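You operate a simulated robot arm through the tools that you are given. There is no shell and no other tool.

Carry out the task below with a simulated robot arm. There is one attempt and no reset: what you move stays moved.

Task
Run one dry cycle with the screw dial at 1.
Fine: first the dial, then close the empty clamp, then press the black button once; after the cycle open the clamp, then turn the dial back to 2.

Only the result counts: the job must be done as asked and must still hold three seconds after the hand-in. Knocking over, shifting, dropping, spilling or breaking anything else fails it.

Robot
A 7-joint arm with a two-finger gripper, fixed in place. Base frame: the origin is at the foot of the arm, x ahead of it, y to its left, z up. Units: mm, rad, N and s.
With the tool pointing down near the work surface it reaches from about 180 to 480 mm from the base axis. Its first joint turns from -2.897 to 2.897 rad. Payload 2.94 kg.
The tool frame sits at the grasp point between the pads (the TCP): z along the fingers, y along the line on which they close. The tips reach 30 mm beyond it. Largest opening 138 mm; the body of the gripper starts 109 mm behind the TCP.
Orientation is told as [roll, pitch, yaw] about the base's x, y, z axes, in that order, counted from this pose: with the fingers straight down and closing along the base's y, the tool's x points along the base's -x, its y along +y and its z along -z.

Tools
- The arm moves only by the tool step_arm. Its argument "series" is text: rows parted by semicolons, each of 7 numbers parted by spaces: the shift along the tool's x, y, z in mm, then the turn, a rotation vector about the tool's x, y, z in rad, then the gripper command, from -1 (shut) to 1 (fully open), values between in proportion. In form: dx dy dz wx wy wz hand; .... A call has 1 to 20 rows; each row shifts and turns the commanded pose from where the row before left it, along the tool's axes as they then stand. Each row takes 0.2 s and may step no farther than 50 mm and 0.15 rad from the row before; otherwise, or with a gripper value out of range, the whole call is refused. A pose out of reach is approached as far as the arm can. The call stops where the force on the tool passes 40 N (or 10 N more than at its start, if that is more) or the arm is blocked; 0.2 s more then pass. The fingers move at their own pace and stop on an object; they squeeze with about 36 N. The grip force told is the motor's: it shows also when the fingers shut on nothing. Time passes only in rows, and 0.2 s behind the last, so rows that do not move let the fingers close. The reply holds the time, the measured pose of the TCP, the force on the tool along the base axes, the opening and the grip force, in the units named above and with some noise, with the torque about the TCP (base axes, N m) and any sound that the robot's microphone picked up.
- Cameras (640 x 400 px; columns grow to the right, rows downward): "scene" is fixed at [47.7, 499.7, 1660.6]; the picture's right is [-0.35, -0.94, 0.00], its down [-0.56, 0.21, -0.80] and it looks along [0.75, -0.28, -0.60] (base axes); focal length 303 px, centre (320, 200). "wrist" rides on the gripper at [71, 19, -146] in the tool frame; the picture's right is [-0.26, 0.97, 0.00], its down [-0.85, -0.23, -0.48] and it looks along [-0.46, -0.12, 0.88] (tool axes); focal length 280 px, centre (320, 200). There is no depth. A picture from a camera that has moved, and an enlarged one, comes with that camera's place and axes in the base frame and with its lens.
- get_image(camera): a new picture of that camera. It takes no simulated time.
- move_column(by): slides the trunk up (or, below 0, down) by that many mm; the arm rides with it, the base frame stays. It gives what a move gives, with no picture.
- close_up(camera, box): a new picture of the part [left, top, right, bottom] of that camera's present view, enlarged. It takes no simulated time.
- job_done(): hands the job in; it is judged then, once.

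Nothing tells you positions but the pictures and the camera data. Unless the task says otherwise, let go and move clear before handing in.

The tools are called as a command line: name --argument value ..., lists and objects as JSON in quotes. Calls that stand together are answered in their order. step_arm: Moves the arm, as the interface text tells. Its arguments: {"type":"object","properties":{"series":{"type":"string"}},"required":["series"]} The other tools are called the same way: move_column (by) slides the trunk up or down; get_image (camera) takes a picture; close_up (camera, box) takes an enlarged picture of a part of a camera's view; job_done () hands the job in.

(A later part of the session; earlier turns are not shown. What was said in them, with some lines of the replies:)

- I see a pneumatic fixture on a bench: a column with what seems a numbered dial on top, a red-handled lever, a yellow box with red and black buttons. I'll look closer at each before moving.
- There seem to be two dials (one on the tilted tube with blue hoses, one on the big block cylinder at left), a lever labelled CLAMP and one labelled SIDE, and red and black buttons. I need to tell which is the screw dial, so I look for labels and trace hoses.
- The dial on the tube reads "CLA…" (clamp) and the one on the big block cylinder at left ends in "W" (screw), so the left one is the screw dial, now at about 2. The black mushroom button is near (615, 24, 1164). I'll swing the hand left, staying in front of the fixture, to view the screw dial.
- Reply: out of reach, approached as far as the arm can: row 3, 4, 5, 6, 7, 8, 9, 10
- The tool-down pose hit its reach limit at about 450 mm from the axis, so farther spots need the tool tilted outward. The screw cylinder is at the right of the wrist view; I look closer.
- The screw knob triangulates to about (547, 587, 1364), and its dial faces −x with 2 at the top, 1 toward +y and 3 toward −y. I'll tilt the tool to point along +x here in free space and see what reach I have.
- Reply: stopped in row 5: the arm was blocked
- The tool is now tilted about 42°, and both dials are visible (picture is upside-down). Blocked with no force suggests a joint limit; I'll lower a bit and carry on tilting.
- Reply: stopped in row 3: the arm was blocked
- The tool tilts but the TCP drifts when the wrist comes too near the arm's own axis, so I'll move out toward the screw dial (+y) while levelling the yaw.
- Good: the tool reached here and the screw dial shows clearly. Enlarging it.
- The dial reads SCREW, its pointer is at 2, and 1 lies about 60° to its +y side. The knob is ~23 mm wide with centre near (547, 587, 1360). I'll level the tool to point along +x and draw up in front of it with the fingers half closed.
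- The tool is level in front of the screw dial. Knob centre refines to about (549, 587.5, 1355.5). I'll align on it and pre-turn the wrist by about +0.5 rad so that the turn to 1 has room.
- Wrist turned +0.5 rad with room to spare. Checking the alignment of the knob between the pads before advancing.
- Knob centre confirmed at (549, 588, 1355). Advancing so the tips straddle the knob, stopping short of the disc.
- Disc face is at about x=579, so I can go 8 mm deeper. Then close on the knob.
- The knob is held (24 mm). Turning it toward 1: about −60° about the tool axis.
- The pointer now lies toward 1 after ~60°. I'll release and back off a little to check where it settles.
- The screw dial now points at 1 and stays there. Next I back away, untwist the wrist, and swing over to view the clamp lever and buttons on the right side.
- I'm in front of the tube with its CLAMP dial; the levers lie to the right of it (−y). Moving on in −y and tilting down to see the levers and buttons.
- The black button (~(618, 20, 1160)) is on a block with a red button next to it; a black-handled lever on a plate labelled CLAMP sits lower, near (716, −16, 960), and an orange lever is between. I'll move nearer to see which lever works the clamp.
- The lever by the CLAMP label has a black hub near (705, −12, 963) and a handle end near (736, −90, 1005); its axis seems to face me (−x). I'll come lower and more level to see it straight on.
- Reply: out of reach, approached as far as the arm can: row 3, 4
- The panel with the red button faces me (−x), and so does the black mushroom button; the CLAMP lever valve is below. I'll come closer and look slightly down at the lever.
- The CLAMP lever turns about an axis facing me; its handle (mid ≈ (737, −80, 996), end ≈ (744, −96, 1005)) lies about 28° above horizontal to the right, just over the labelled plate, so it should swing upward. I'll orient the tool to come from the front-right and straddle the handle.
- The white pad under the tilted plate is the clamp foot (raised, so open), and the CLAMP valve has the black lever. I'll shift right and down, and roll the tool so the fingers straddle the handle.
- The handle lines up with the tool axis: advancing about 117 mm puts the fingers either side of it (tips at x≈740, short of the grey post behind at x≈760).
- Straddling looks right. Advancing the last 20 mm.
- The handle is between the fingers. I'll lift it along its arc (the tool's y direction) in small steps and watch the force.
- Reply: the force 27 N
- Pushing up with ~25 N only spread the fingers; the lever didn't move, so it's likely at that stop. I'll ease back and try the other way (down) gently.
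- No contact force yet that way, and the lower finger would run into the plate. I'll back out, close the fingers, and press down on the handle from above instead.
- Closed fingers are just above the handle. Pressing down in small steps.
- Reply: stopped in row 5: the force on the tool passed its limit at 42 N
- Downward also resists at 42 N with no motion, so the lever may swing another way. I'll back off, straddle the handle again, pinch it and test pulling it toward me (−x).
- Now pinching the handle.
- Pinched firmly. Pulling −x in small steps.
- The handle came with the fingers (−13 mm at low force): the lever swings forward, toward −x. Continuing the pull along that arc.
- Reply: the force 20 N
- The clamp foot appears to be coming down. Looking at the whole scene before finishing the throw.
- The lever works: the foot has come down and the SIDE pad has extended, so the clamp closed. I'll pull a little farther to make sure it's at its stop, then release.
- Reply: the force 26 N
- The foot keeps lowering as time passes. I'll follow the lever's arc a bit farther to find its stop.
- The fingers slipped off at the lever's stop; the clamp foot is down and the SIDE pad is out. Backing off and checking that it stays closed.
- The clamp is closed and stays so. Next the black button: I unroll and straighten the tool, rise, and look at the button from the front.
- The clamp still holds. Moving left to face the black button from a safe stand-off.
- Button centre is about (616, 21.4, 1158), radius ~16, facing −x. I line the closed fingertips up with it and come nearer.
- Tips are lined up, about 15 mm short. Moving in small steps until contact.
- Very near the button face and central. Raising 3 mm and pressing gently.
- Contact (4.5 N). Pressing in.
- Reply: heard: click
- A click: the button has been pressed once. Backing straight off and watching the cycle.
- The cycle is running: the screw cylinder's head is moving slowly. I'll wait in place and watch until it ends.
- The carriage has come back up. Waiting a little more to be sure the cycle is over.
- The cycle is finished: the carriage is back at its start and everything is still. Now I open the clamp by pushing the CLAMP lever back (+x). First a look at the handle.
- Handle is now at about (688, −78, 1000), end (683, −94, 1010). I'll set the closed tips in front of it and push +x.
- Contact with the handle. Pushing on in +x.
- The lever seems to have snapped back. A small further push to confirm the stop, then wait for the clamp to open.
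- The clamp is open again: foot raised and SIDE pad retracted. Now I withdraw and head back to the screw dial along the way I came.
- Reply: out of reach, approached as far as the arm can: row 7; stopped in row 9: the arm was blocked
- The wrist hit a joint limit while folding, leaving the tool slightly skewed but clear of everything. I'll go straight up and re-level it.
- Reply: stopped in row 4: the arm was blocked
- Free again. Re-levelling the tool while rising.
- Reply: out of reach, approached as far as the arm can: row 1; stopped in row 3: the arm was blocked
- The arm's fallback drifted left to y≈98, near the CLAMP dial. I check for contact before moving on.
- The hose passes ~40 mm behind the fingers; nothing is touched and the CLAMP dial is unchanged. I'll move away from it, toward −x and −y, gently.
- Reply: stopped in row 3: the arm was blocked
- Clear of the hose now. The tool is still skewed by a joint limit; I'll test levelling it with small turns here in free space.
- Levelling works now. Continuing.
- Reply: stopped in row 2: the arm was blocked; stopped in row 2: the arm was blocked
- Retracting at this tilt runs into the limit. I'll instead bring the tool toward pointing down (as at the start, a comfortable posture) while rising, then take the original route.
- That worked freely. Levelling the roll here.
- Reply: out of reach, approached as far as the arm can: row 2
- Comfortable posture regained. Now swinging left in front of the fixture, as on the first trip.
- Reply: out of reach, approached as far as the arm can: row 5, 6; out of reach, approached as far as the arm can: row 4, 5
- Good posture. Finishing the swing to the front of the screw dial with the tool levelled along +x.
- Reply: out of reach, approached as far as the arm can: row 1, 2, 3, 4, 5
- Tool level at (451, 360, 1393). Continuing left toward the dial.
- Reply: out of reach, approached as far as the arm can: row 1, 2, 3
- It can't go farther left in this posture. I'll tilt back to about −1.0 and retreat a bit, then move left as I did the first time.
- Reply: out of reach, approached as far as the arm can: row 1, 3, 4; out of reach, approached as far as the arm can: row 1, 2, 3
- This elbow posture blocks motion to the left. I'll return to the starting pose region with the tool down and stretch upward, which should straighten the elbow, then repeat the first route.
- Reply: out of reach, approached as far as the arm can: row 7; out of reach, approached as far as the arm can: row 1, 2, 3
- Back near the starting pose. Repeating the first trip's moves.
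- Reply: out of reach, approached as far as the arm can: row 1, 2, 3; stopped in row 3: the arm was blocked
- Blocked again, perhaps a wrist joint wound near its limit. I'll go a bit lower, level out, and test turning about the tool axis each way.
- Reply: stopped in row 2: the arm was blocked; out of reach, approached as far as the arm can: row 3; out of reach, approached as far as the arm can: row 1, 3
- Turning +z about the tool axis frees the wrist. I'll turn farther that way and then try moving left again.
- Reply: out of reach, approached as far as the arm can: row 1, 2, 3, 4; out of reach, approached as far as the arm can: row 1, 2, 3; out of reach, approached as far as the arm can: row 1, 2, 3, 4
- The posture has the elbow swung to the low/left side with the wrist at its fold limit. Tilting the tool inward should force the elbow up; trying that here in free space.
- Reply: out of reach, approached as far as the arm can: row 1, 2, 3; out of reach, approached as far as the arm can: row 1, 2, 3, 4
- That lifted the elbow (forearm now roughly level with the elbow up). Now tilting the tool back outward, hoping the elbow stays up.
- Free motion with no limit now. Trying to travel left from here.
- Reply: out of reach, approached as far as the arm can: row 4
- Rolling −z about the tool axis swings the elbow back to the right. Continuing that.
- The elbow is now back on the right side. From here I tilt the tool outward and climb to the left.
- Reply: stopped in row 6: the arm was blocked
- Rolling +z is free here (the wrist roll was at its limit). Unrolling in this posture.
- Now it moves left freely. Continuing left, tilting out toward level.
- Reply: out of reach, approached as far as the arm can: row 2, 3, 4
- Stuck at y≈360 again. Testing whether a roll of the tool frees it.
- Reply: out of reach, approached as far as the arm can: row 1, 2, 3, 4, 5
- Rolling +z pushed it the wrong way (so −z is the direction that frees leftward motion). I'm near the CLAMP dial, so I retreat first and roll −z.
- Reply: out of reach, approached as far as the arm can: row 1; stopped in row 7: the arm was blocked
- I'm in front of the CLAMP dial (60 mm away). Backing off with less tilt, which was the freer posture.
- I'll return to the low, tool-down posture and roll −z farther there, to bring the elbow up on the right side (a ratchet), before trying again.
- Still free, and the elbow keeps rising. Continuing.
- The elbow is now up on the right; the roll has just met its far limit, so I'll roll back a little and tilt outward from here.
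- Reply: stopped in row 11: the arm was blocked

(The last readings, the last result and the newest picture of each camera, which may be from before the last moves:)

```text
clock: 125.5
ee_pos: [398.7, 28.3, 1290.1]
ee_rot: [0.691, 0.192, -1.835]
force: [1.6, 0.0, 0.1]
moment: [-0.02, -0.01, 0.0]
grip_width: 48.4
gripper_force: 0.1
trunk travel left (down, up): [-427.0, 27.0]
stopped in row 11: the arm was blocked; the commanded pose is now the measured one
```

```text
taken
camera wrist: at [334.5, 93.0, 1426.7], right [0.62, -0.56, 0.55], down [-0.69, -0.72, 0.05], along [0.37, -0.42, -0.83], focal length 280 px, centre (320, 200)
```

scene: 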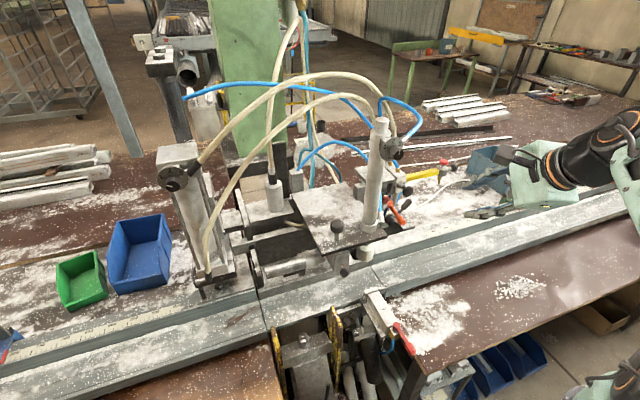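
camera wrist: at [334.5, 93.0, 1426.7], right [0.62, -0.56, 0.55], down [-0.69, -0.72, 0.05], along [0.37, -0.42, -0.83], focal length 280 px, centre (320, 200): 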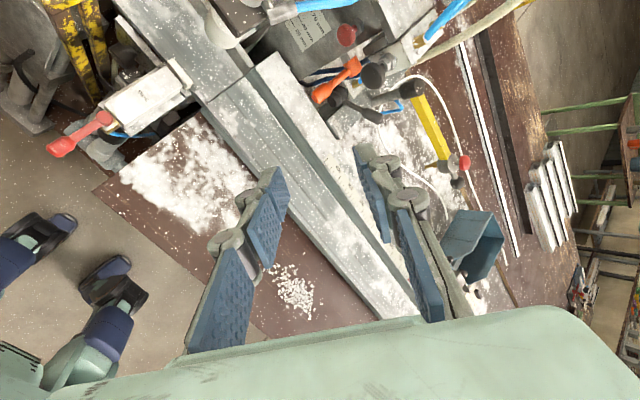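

Good: the arm now comes from the right with the elbow up, like the first trip. Rolling + to give the wrist margin.

step_arm --series "0 0 0 0 0 0.149 -0.3; 0 0 0 0 0 0.149 -0.3; 0 0 0 0 0 0.149 -0.3; 0 0 0 0 0 0.149 -0.3; 0 0 0 0 0 0.149 -0.3; 0 0 0 0 0 0.149 -0.3; 0 0 0 0 0 0.149 -0.3; 0 0 0 0 0 0.149 -0.3; 0 0 0 0 0 0 -0.3"

get_image --camera "scene"

```text
clock: 127.5
ee_pos: [397.9, 29.8, 1289.7]
ee_rot: [0.071, 0.709, -3.069]
force: [0.4, -0.8, -0.2]
moment: [0.03, 0.01, 0.01]
grip_width: 48.3
gripper_force: 0.0
trunk travel left (down, up): [-427.0, 27.0]
```

```text
taken
```

scene: 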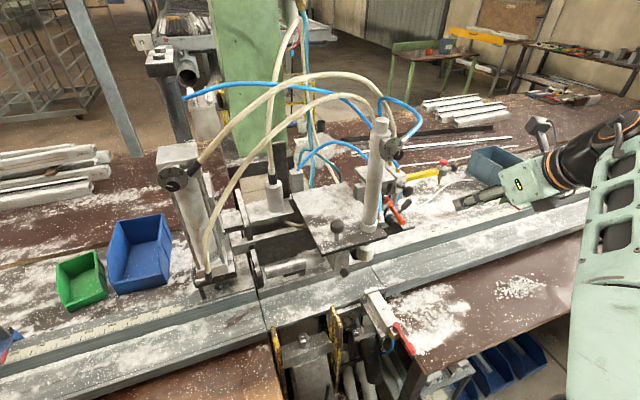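

The elbow dips as I roll +, so I'll roll back − (elbow up) and travel left in that state instead.

step_arm --series "0 0 0 0 0 -0.149 -0.3; 0 0 0 0 0 -0.149 -0.3; 0 0 0 0 0 -0.149 -0.3; 0 0 0 0 0 -0.149 -0.3; 0 0 0 0 0 -0.149 -0.3; 0 0 0 0 0 -0.149 -0.3; 0 0 0 0 0 -0.149 -0.3; 39.7 -8.9 -11.9 0 0 0 -0.3; 39.7 -8.9 -11.9 0 0 0 -0.3; 39.7 -8.9 -11.9 0 0 0 -0.3; 0 0 0 0 0 0 -0.3"

get_image --camera "scene"

```text
clock: 129.9
ee_pos: [404.3, 135.3, 1333.3]
ee_rot: [0.646, 0.297, -1.986]
force: [0.6, 0.0, 0.9]
moment: [0.0, 0.01, 0.01]
grip_width: 48.2
gripper_force: 0.1
trunk travel left (down, up): [-427.0, 27.0]
```

```text
taken
```

scene: 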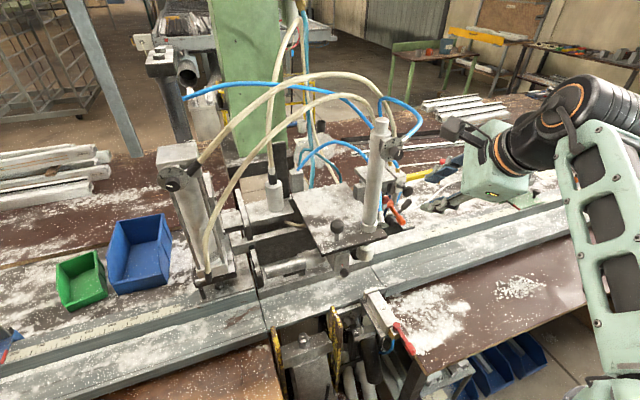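

Free so far. Continuing left past the CLAMP dial.

step_arm --series "38.6 -11.5 -11.7 0 0 0 -0.3; 38.6 -11.5 -11.7 0 0 0 -0.3; 38.6 -11.5 -11.7 0 0 0 -0.3; 38.6 -11.5 -11.7 0 0 0 -0.3; 0 0 0 0 0 0 -0.3"

get_image --camera "scene"

```text
clock: 131.3
ee_pos: [414.3, 281.2, 1386.6]
ee_rot: [0.674, 0.278, -2.031]
force: [1.3, 0.2, 0.1]
moment: [0.0, -0.02, 0.01]
grip_width: 48.4
gripper_force: 0.2
trunk travel left (down, up): [-427.0, 27.0]
stopped in row 5: the arm was blocked; the commanded pose is now the measured one
```

```text
taken
```

scene: 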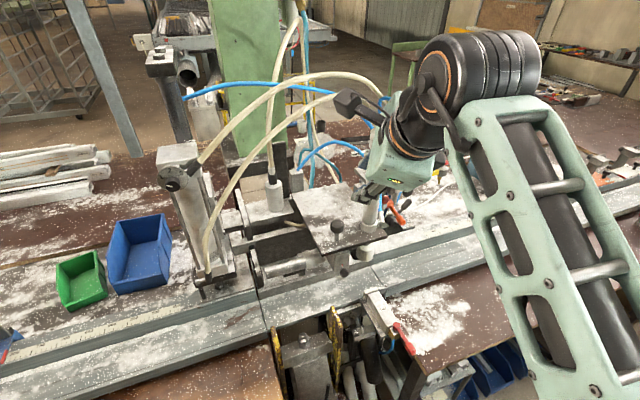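

step_arm --series "0 0 0 0 0 0.1 -0.3; 0 0 0 0 0 0.1 -0.3; 0 0 0 0 0 0.1 -0.3"

```text
clock: 132.2
ee_pos: [414.4, 282.4, 1386.6]
ee_rot: [0.579, 0.455, -2.286]
force: [0.1, 0.1, 0.9]
moment: [-0.01, 0.02, 0.0]
grip_width: 48.5
gripper_force: 0.1
trunk travel left (down, up): [-427.0, 27.0]
```

step_arm --series "25 -27.7 -10 0 0 0 -0.3; 25 -27.7 -10 0 0 0 -0.3; 25 -27.7 -10 0 0 0 -0.3; 25 -27.7 -10 0 0 0 -0.3; 0 0 0 0 0 0 -0.3"

get_image --camera "scene"

```text
clock: 133.3
ee_pos: [394.4, 434.8, 1405.2]
ee_rot: [0.581, 0.456, -2.283]
force: [0.1, 0.4, 0.3]
moment: [-0.01, 0.01, -0.01]
grip_width: 48.4
gripper_force: 0.0
trunk travel left (down, up): [-427.0, 27.0]
```

```text
taken
```

scene: 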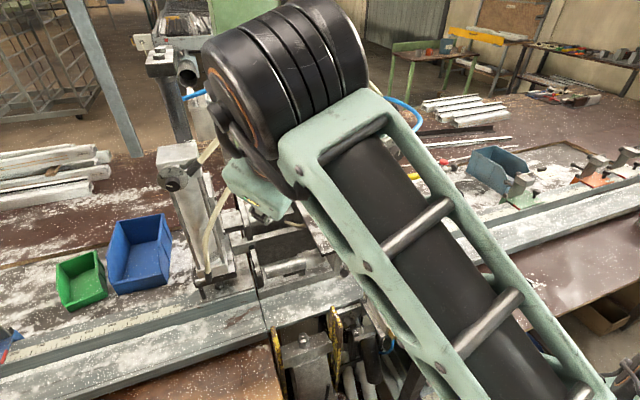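

It passed the former stuck point. Now levelling the tool toward +x while moving to the front of the screw dial.

step_arm --series "15.5 -20.5 6.5 -0.0965 0.104 0.012 -0.3; 14.7 -21 5.6 -0.0965 0.104 0.012 -0.3; 13.9 -22 4.8 -0.0965 0.104 0.012 -0.3; 13 -22.6 4 -0.0965 0.104 0.012 -0.3; 12.2 -23.2 3 -0.0965 0.104 0.012 -0.3; 11.4 -23.8 2 -0.0965 0.104 0.012 -0.3; 0 0 0 0 0 0 -0.3"

get_image --camera "scene"

get_image --camera "wrist"

```text
clock: 134.9
ee_pos: [413.1, 586.6, 1358.1]
ee_rot: [1.576, 0.823, -1.649]
force: [-0.6, -0.3, 0.0]
moment: [-0.01, 0.02, 0.01]
grip_width: 48.3
gripper_force: 0.0
trunk travel left (down, up): [-427.0, 27.0]
```

```text
taken
```

scene: 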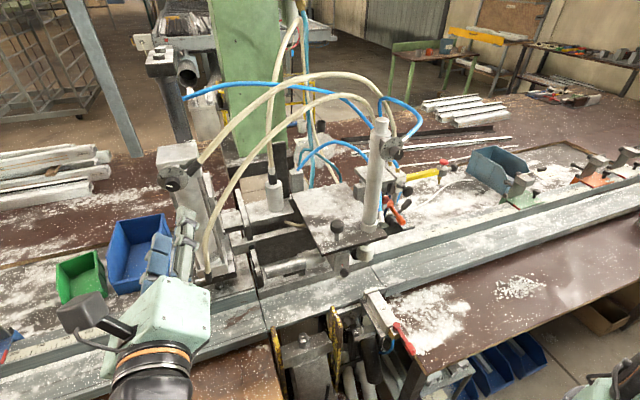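

```text
taken
camera wrist: at [269.8, 631.2, 1422.5], right [-0.07, -0.88, 0.46], down [-0.5, -0.37, -0.78], along [0.86, -0.29, -0.42], focal length 280 px, centre (320, 200)
```

wrist: 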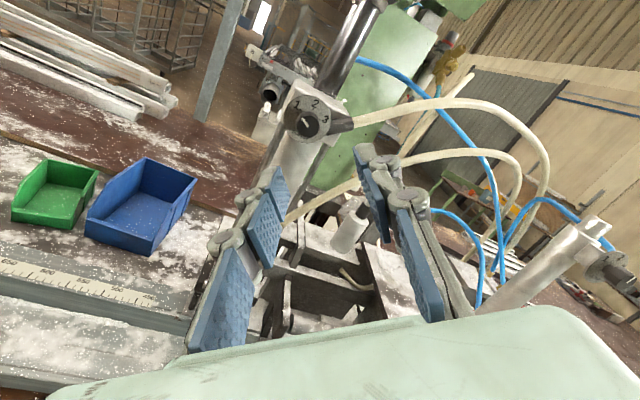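

Excellent: I'm in front of the screw dial at (413, 587, 1358) with the camera above, level with it. Aligning the roll with the earlier grasp and moving nearer.

step_arm --series "0 0 0 0.06 0.056 0.1 -0.3; 0 0 0 0 0 0.12 -0.3; -1.9 -1.9 38 0 0 0 -0.3; 0 0 38 0 0 0 -0.3; 0 0 0 0 0 0 -0.3"

get_image --camera "wrist"

close_up --camera "wrist" --box '[240, 60, 400, 200]'

close_up --camera "scene" --box '[120, 130, 240, 230]'

```text
clock: 136.2
ee_pos: [490.4, 583.8, 1355.7]
ee_rot: [1.581, 1.042, -1.559]
force: [0.4, 0.5, -0.1]
moment: [0.0, -0.02, 0.02]
grip_width: 48.3
gripper_force: 0.0
trunk travel left (down, up): [-427.0, 27.0]
```

```text
taken
camera wrist: at [343.4, 602.8, 1425.9], right [0.0, -0.97, 0.26], down [-0.47, -0.23, -0.85], along [0.88, -0.12, -0.46], focal length 280 px, centre (320, 200)
```

wrist: 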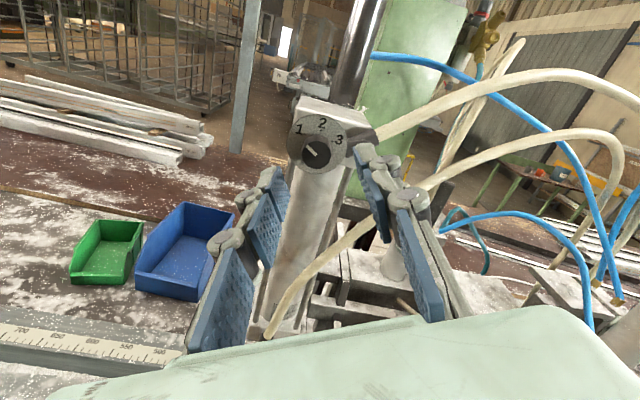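

```text
2.86 times, centred on (320, 130) of wrist
camera zoom: at [343.4, 602.8, 1425.9], right [0.0, -0.97, 0.26], down [-0.47, -0.23, -0.85], along [0.88, -0.12, -0.46], focal length 801 px, centre (320, 400)
```

zoom: 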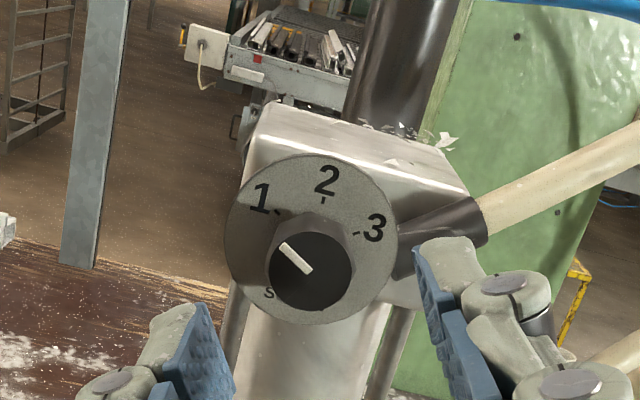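

```text
4.00 times, centred on (180, 180) of scene
camera zoom: at [47.7, 499.7, 1660.6], right [-0.35, -0.94, 0.0], down [-0.56, 0.21, -0.8], along [0.75, -0.28, -0.6], focal length 1212 px, centre (880, 280)
```

zoom: 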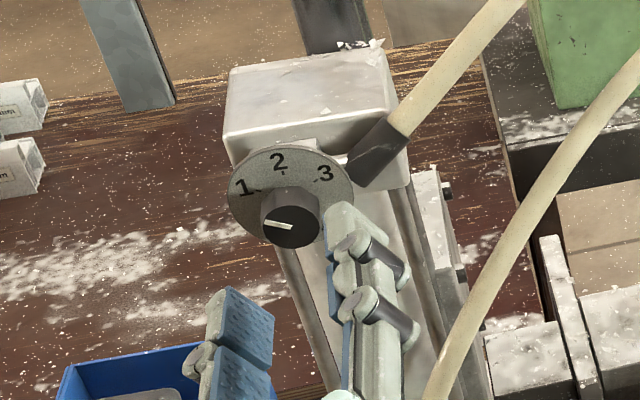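

Knob confirmed at (549, 587.5, 1355.5), pointer at 1. Advancing over it and gripping.

step_arm --series "1.8 -3 24 0 0 0 -0.3; 0 0 24 0 0 0 -0.3; 0 0 0 0 0 0 -0.3"

close_up --camera "wrist" --box '[220, 80, 420, 240]'

close_up --camera "scene" --box '[120, 130, 240, 230]'

```text
clock: 136.9
ee_pos: [536.7, 588.2, 1356.2]
ee_rot: [1.581, 1.043, -1.56]
force: [0.8, -0.2, -1.1]
moment: [-0.01, -0.03, 0.0]
grip_width: 48.2
gripper_force: 0.1
trunk travel left (down, up): [-427.0, 27.0]
```

```text
2.50 times, centred on (320, 160) of wrist
camera zoom: at [391.5, 606.4, 1426.6], right [0.0, -0.97, 0.26], down [-0.47, -0.23, -0.85], along [0.88, -0.12, -0.46], focal length 701 px, centre (320, 300)
```

zoom: 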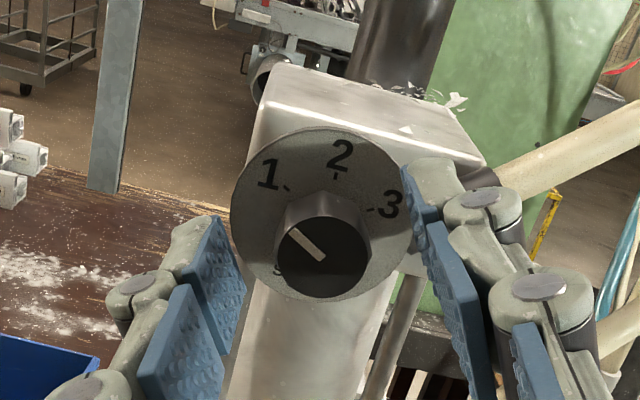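

```text
4.00 times, centred on (180, 180) of scene
camera zoom: at [47.7, 499.7, 1660.6], right [-0.35, -0.94, 0.0], down [-0.56, 0.21, -0.8], along [0.75, -0.28, -0.6], focal length 1212 px, centre (880, 280)
```

zoom: 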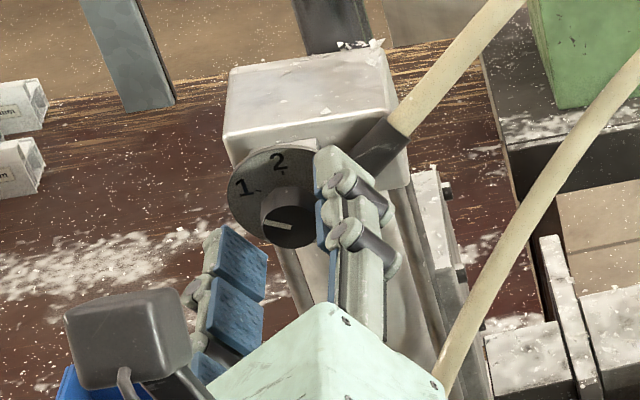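

Centred on the knob. Closing on it.

step_arm --series "0 0 1 0 0 0 -0.6; 0 0 0 0 0 0 -0.8; 0 0 0 0 0 0 -1; 0 0 0 0 0 0 -1; 0 0 0 0 0 0 -1"

close_up --camera "wrist" --box '[220, 80, 420, 240]'

```text
clock: 138.2
ee_pos: [538.3, 587.2, 1356.3]
ee_rot: [1.581, 1.044, -1.559]
force: [-0.6, -1.8, 0.9]
moment: [0.05, 0.11, -0.11]
grip_width: 24.4
gripper_force: 45.2
trunk travel left (down, up): [-427.0, 27.0]
```

```text
2.50 times, centred on (320, 160) of wrist
camera zoom: at [392.2, 606.0, 1426.7], right [0.0, -0.97, 0.26], down [-0.47, -0.23, -0.85], along [0.88, -0.12, -0.45], focal length 701 px, centre (320, 300)
```

zoom: 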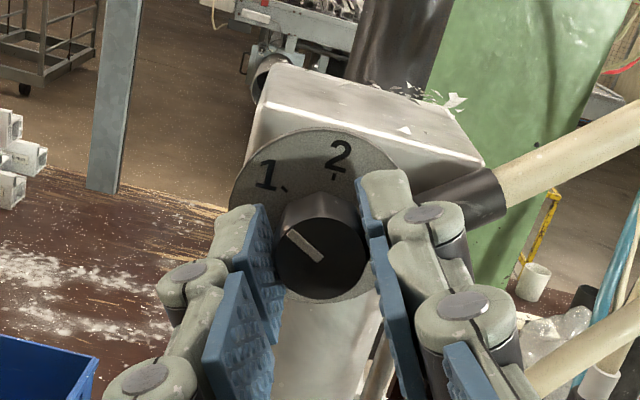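

Gripped (24.4 mm). Turning back toward 2: +1.04 rad about the tool axis.

step_arm --series "0 0 0 0 0 0.13 -1; 0 0 0 0 0 0.13 -1; 0 0 0 0 0 0.13 -1; 0 0 0 0 0 0.13 -1; 0 0 0 0 0 0.13 -1; 0 0 0 0 0 0.13 -1; 0 0 0 0 0 0.13 -1; 0 0 0 0 0 0.13 -1; 0 0 0 0 0 0 -1"

close_up --camera "wrist" --box '[220, 80, 420, 240]'

close_up --camera "scene" --box '[130, 140, 230, 230]'

```text
clock: 140.2
ee_pos: [539.0, 587.0, 1356.5]
ee_rot: [-1.582, 1.055, 1.561]
force: [-0.9, -9.4, -1.6]
moment: [-0.02, -0.38, -0.55]
grip_width: 24.3
gripper_force: 44.7
trunk travel left (down, up): [-427.0, 27.0]
```

```text
2.50 times, centred on (320, 160) of wrist
camera zoom: at [392.3, 535.1, 1408.0], right [0.0, -0.71, -0.7], down [-0.47, 0.62, -0.63], along [0.88, 0.33, -0.33], focal length 701 px, centre (320, 300)
```

zoom: 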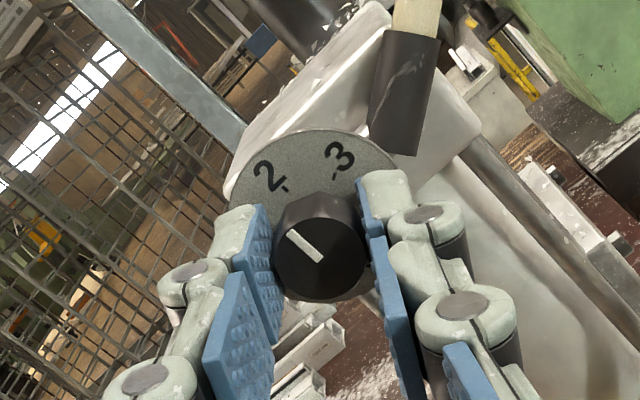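

```text
4.44 times, centred on (180, 185) of scene
camera zoom: at [47.7, 499.7, 1660.6], right [-0.35, -0.94, 0.0], down [-0.56, 0.21, -0.8], along [0.75, -0.28, -0.6], focal length 1347 px, centre (942, 267)
```

zoom: 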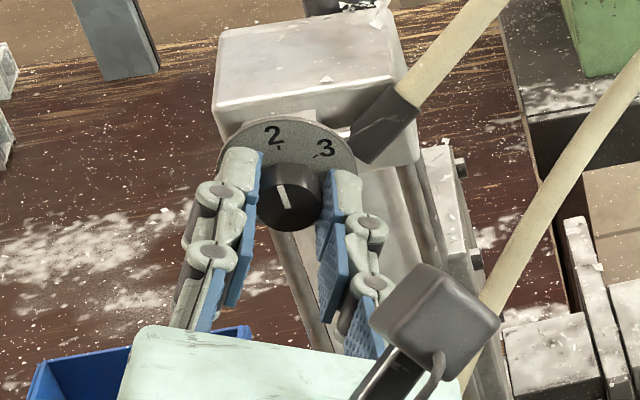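

The pointer is back at 2. Releasing and backing straight off.

step_arm --series "0 0 0 0 0 0 -0.3; 0 0 0 0 0 0 -0.3; 0 0 0 0 0 0 -0.3; 0 0 -20 0 0 0 -0.3; 0 0 -35 0 0 0 -0.3; 0 0 -35 0 0 0 -0.3; 0 0 0 0 0 0 -0.3"

close_up --camera "wrist" --box '[240, 40, 400, 180]'

close_up --camera "scene" --box '[150, 150, 220, 200]'

get_image --camera "scene"

```text
clock: 141.8
ee_pos: [447.6, 589.4, 1354.2]
ee_rot: [-1.582, 1.059, 1.563]
force: [0.1, 0.1, 0.3]
moment: [0.02, -0.01, -0.02]
grip_width: 48.4
gripper_force: 0.0
trunk travel left (down, up): [-427.0, 27.0]
```

```text
2.86 times, centred on (320, 110) of wrist
camera zoom: at [301.9, 536.3, 1407.2], right [0.0, -0.71, -0.7], down [-0.47, 0.62, -0.63], along [0.88, 0.33, -0.33], focal length 801 px, centre (320, 457)
```

zoom: 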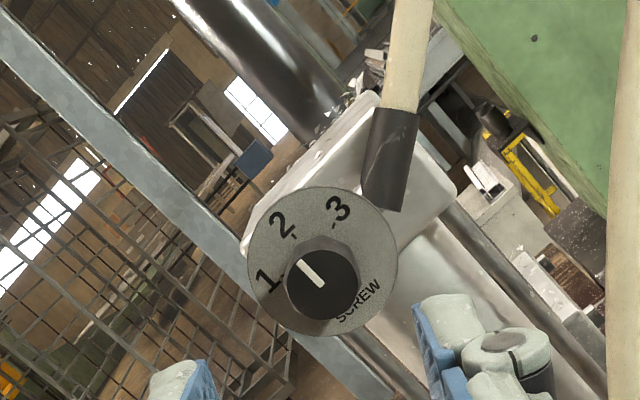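

```text
8.00 times, centred on (185, 175) of scene
camera zoom: at [47.7, 499.7, 1660.6], right [-0.35, -0.94, 0.0], down [-0.56, 0.21, -0.8], along [0.75, -0.28, -0.6], focal length 2424 px, centre (1400, 400)
```

zoom: 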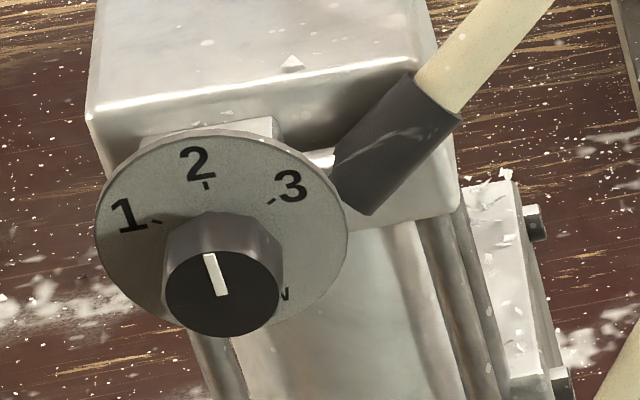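

```text
taken
```

scene: 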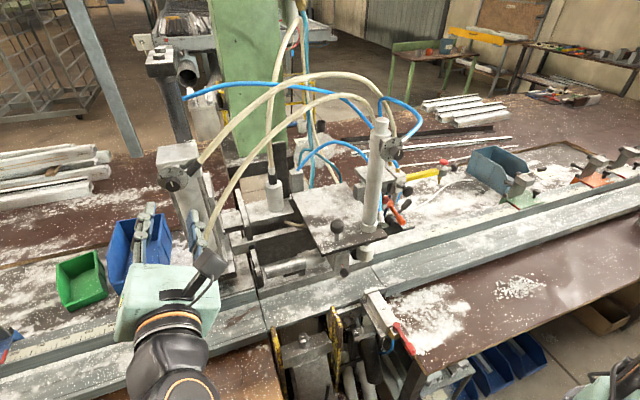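

The screw dial is exactly as at the start (2). Final check of the clamp, lever, CLAMP dial and the rest.

close_up --camera "scene" --box '[300, 110, 460, 230]'

close_up --camera "scene" --box '[240, 190, 430, 360]'

```text
3.33 times, centred on (380, 170) of scene
camera zoom: at [47.7, 499.7, 1660.6], right [-0.35, -0.94, 0.0], down [-0.56, 0.21, -0.8], along [0.75, -0.28, -0.6], focal length 1010 px, centre (120, 300)
```

zoom: 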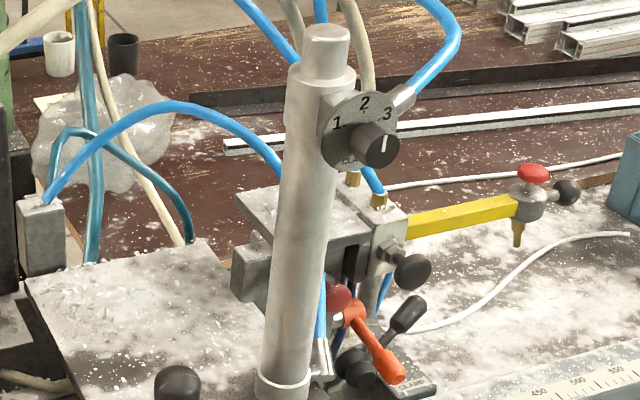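

```text
2.35 times, centred on (335, 275) of scene
camera zoom: at [47.7, 499.7, 1660.6], right [-0.35, -0.94, 0.0], down [-0.56, 0.21, -0.8], along [0.75, -0.28, -0.6], focal length 713 px, centre (285, 24)
```

zoom: 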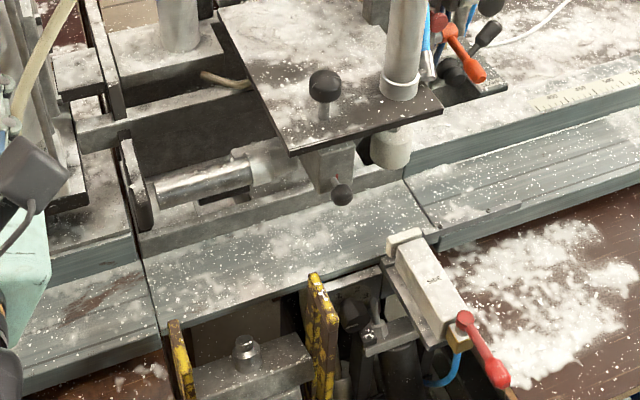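

Everything matches the starting state: the clamp is open, the lever is back, the CLAMP dial is untouched and the screw dial is at 2. The hand is clear, so I'm handing in.

job_done

```text
The job is handed in.
```

The dry cycle is done and I've handed the job in; I haven't seen the judging result. Each step went in the order you asked:

1. **Dial to 1:** I turned the screw dial from 2 to 1, and it stayed there after release.
2. **Clamp closed:** I pulled the CLAMP lever. The foot came down and the SIDE pad extended, with nothing in between.
3. **Button pressed once:** I heard one click. The screw carriage then ran slowly down and came back up, and I waited until it had stopped moving.
4. **Clamp opened:** I pushed the lever back. The foot rose and the SIDE pad retracted.
5. **Dial back to 2:** I turned the screw dial back, and the final picture looks the same as at the start.

- **Lever:** before I found which way it swings, I pushed it up with about 25 N and down with about 42 N. It did not move either time.
- **Return trip:** the arm ran into its joint limits on the way back to the dial. It drifted close to the CLAMP dial and its blue hose, but the force readings showed no contact. The final pictures show that dial unchanged and nothing else moved.
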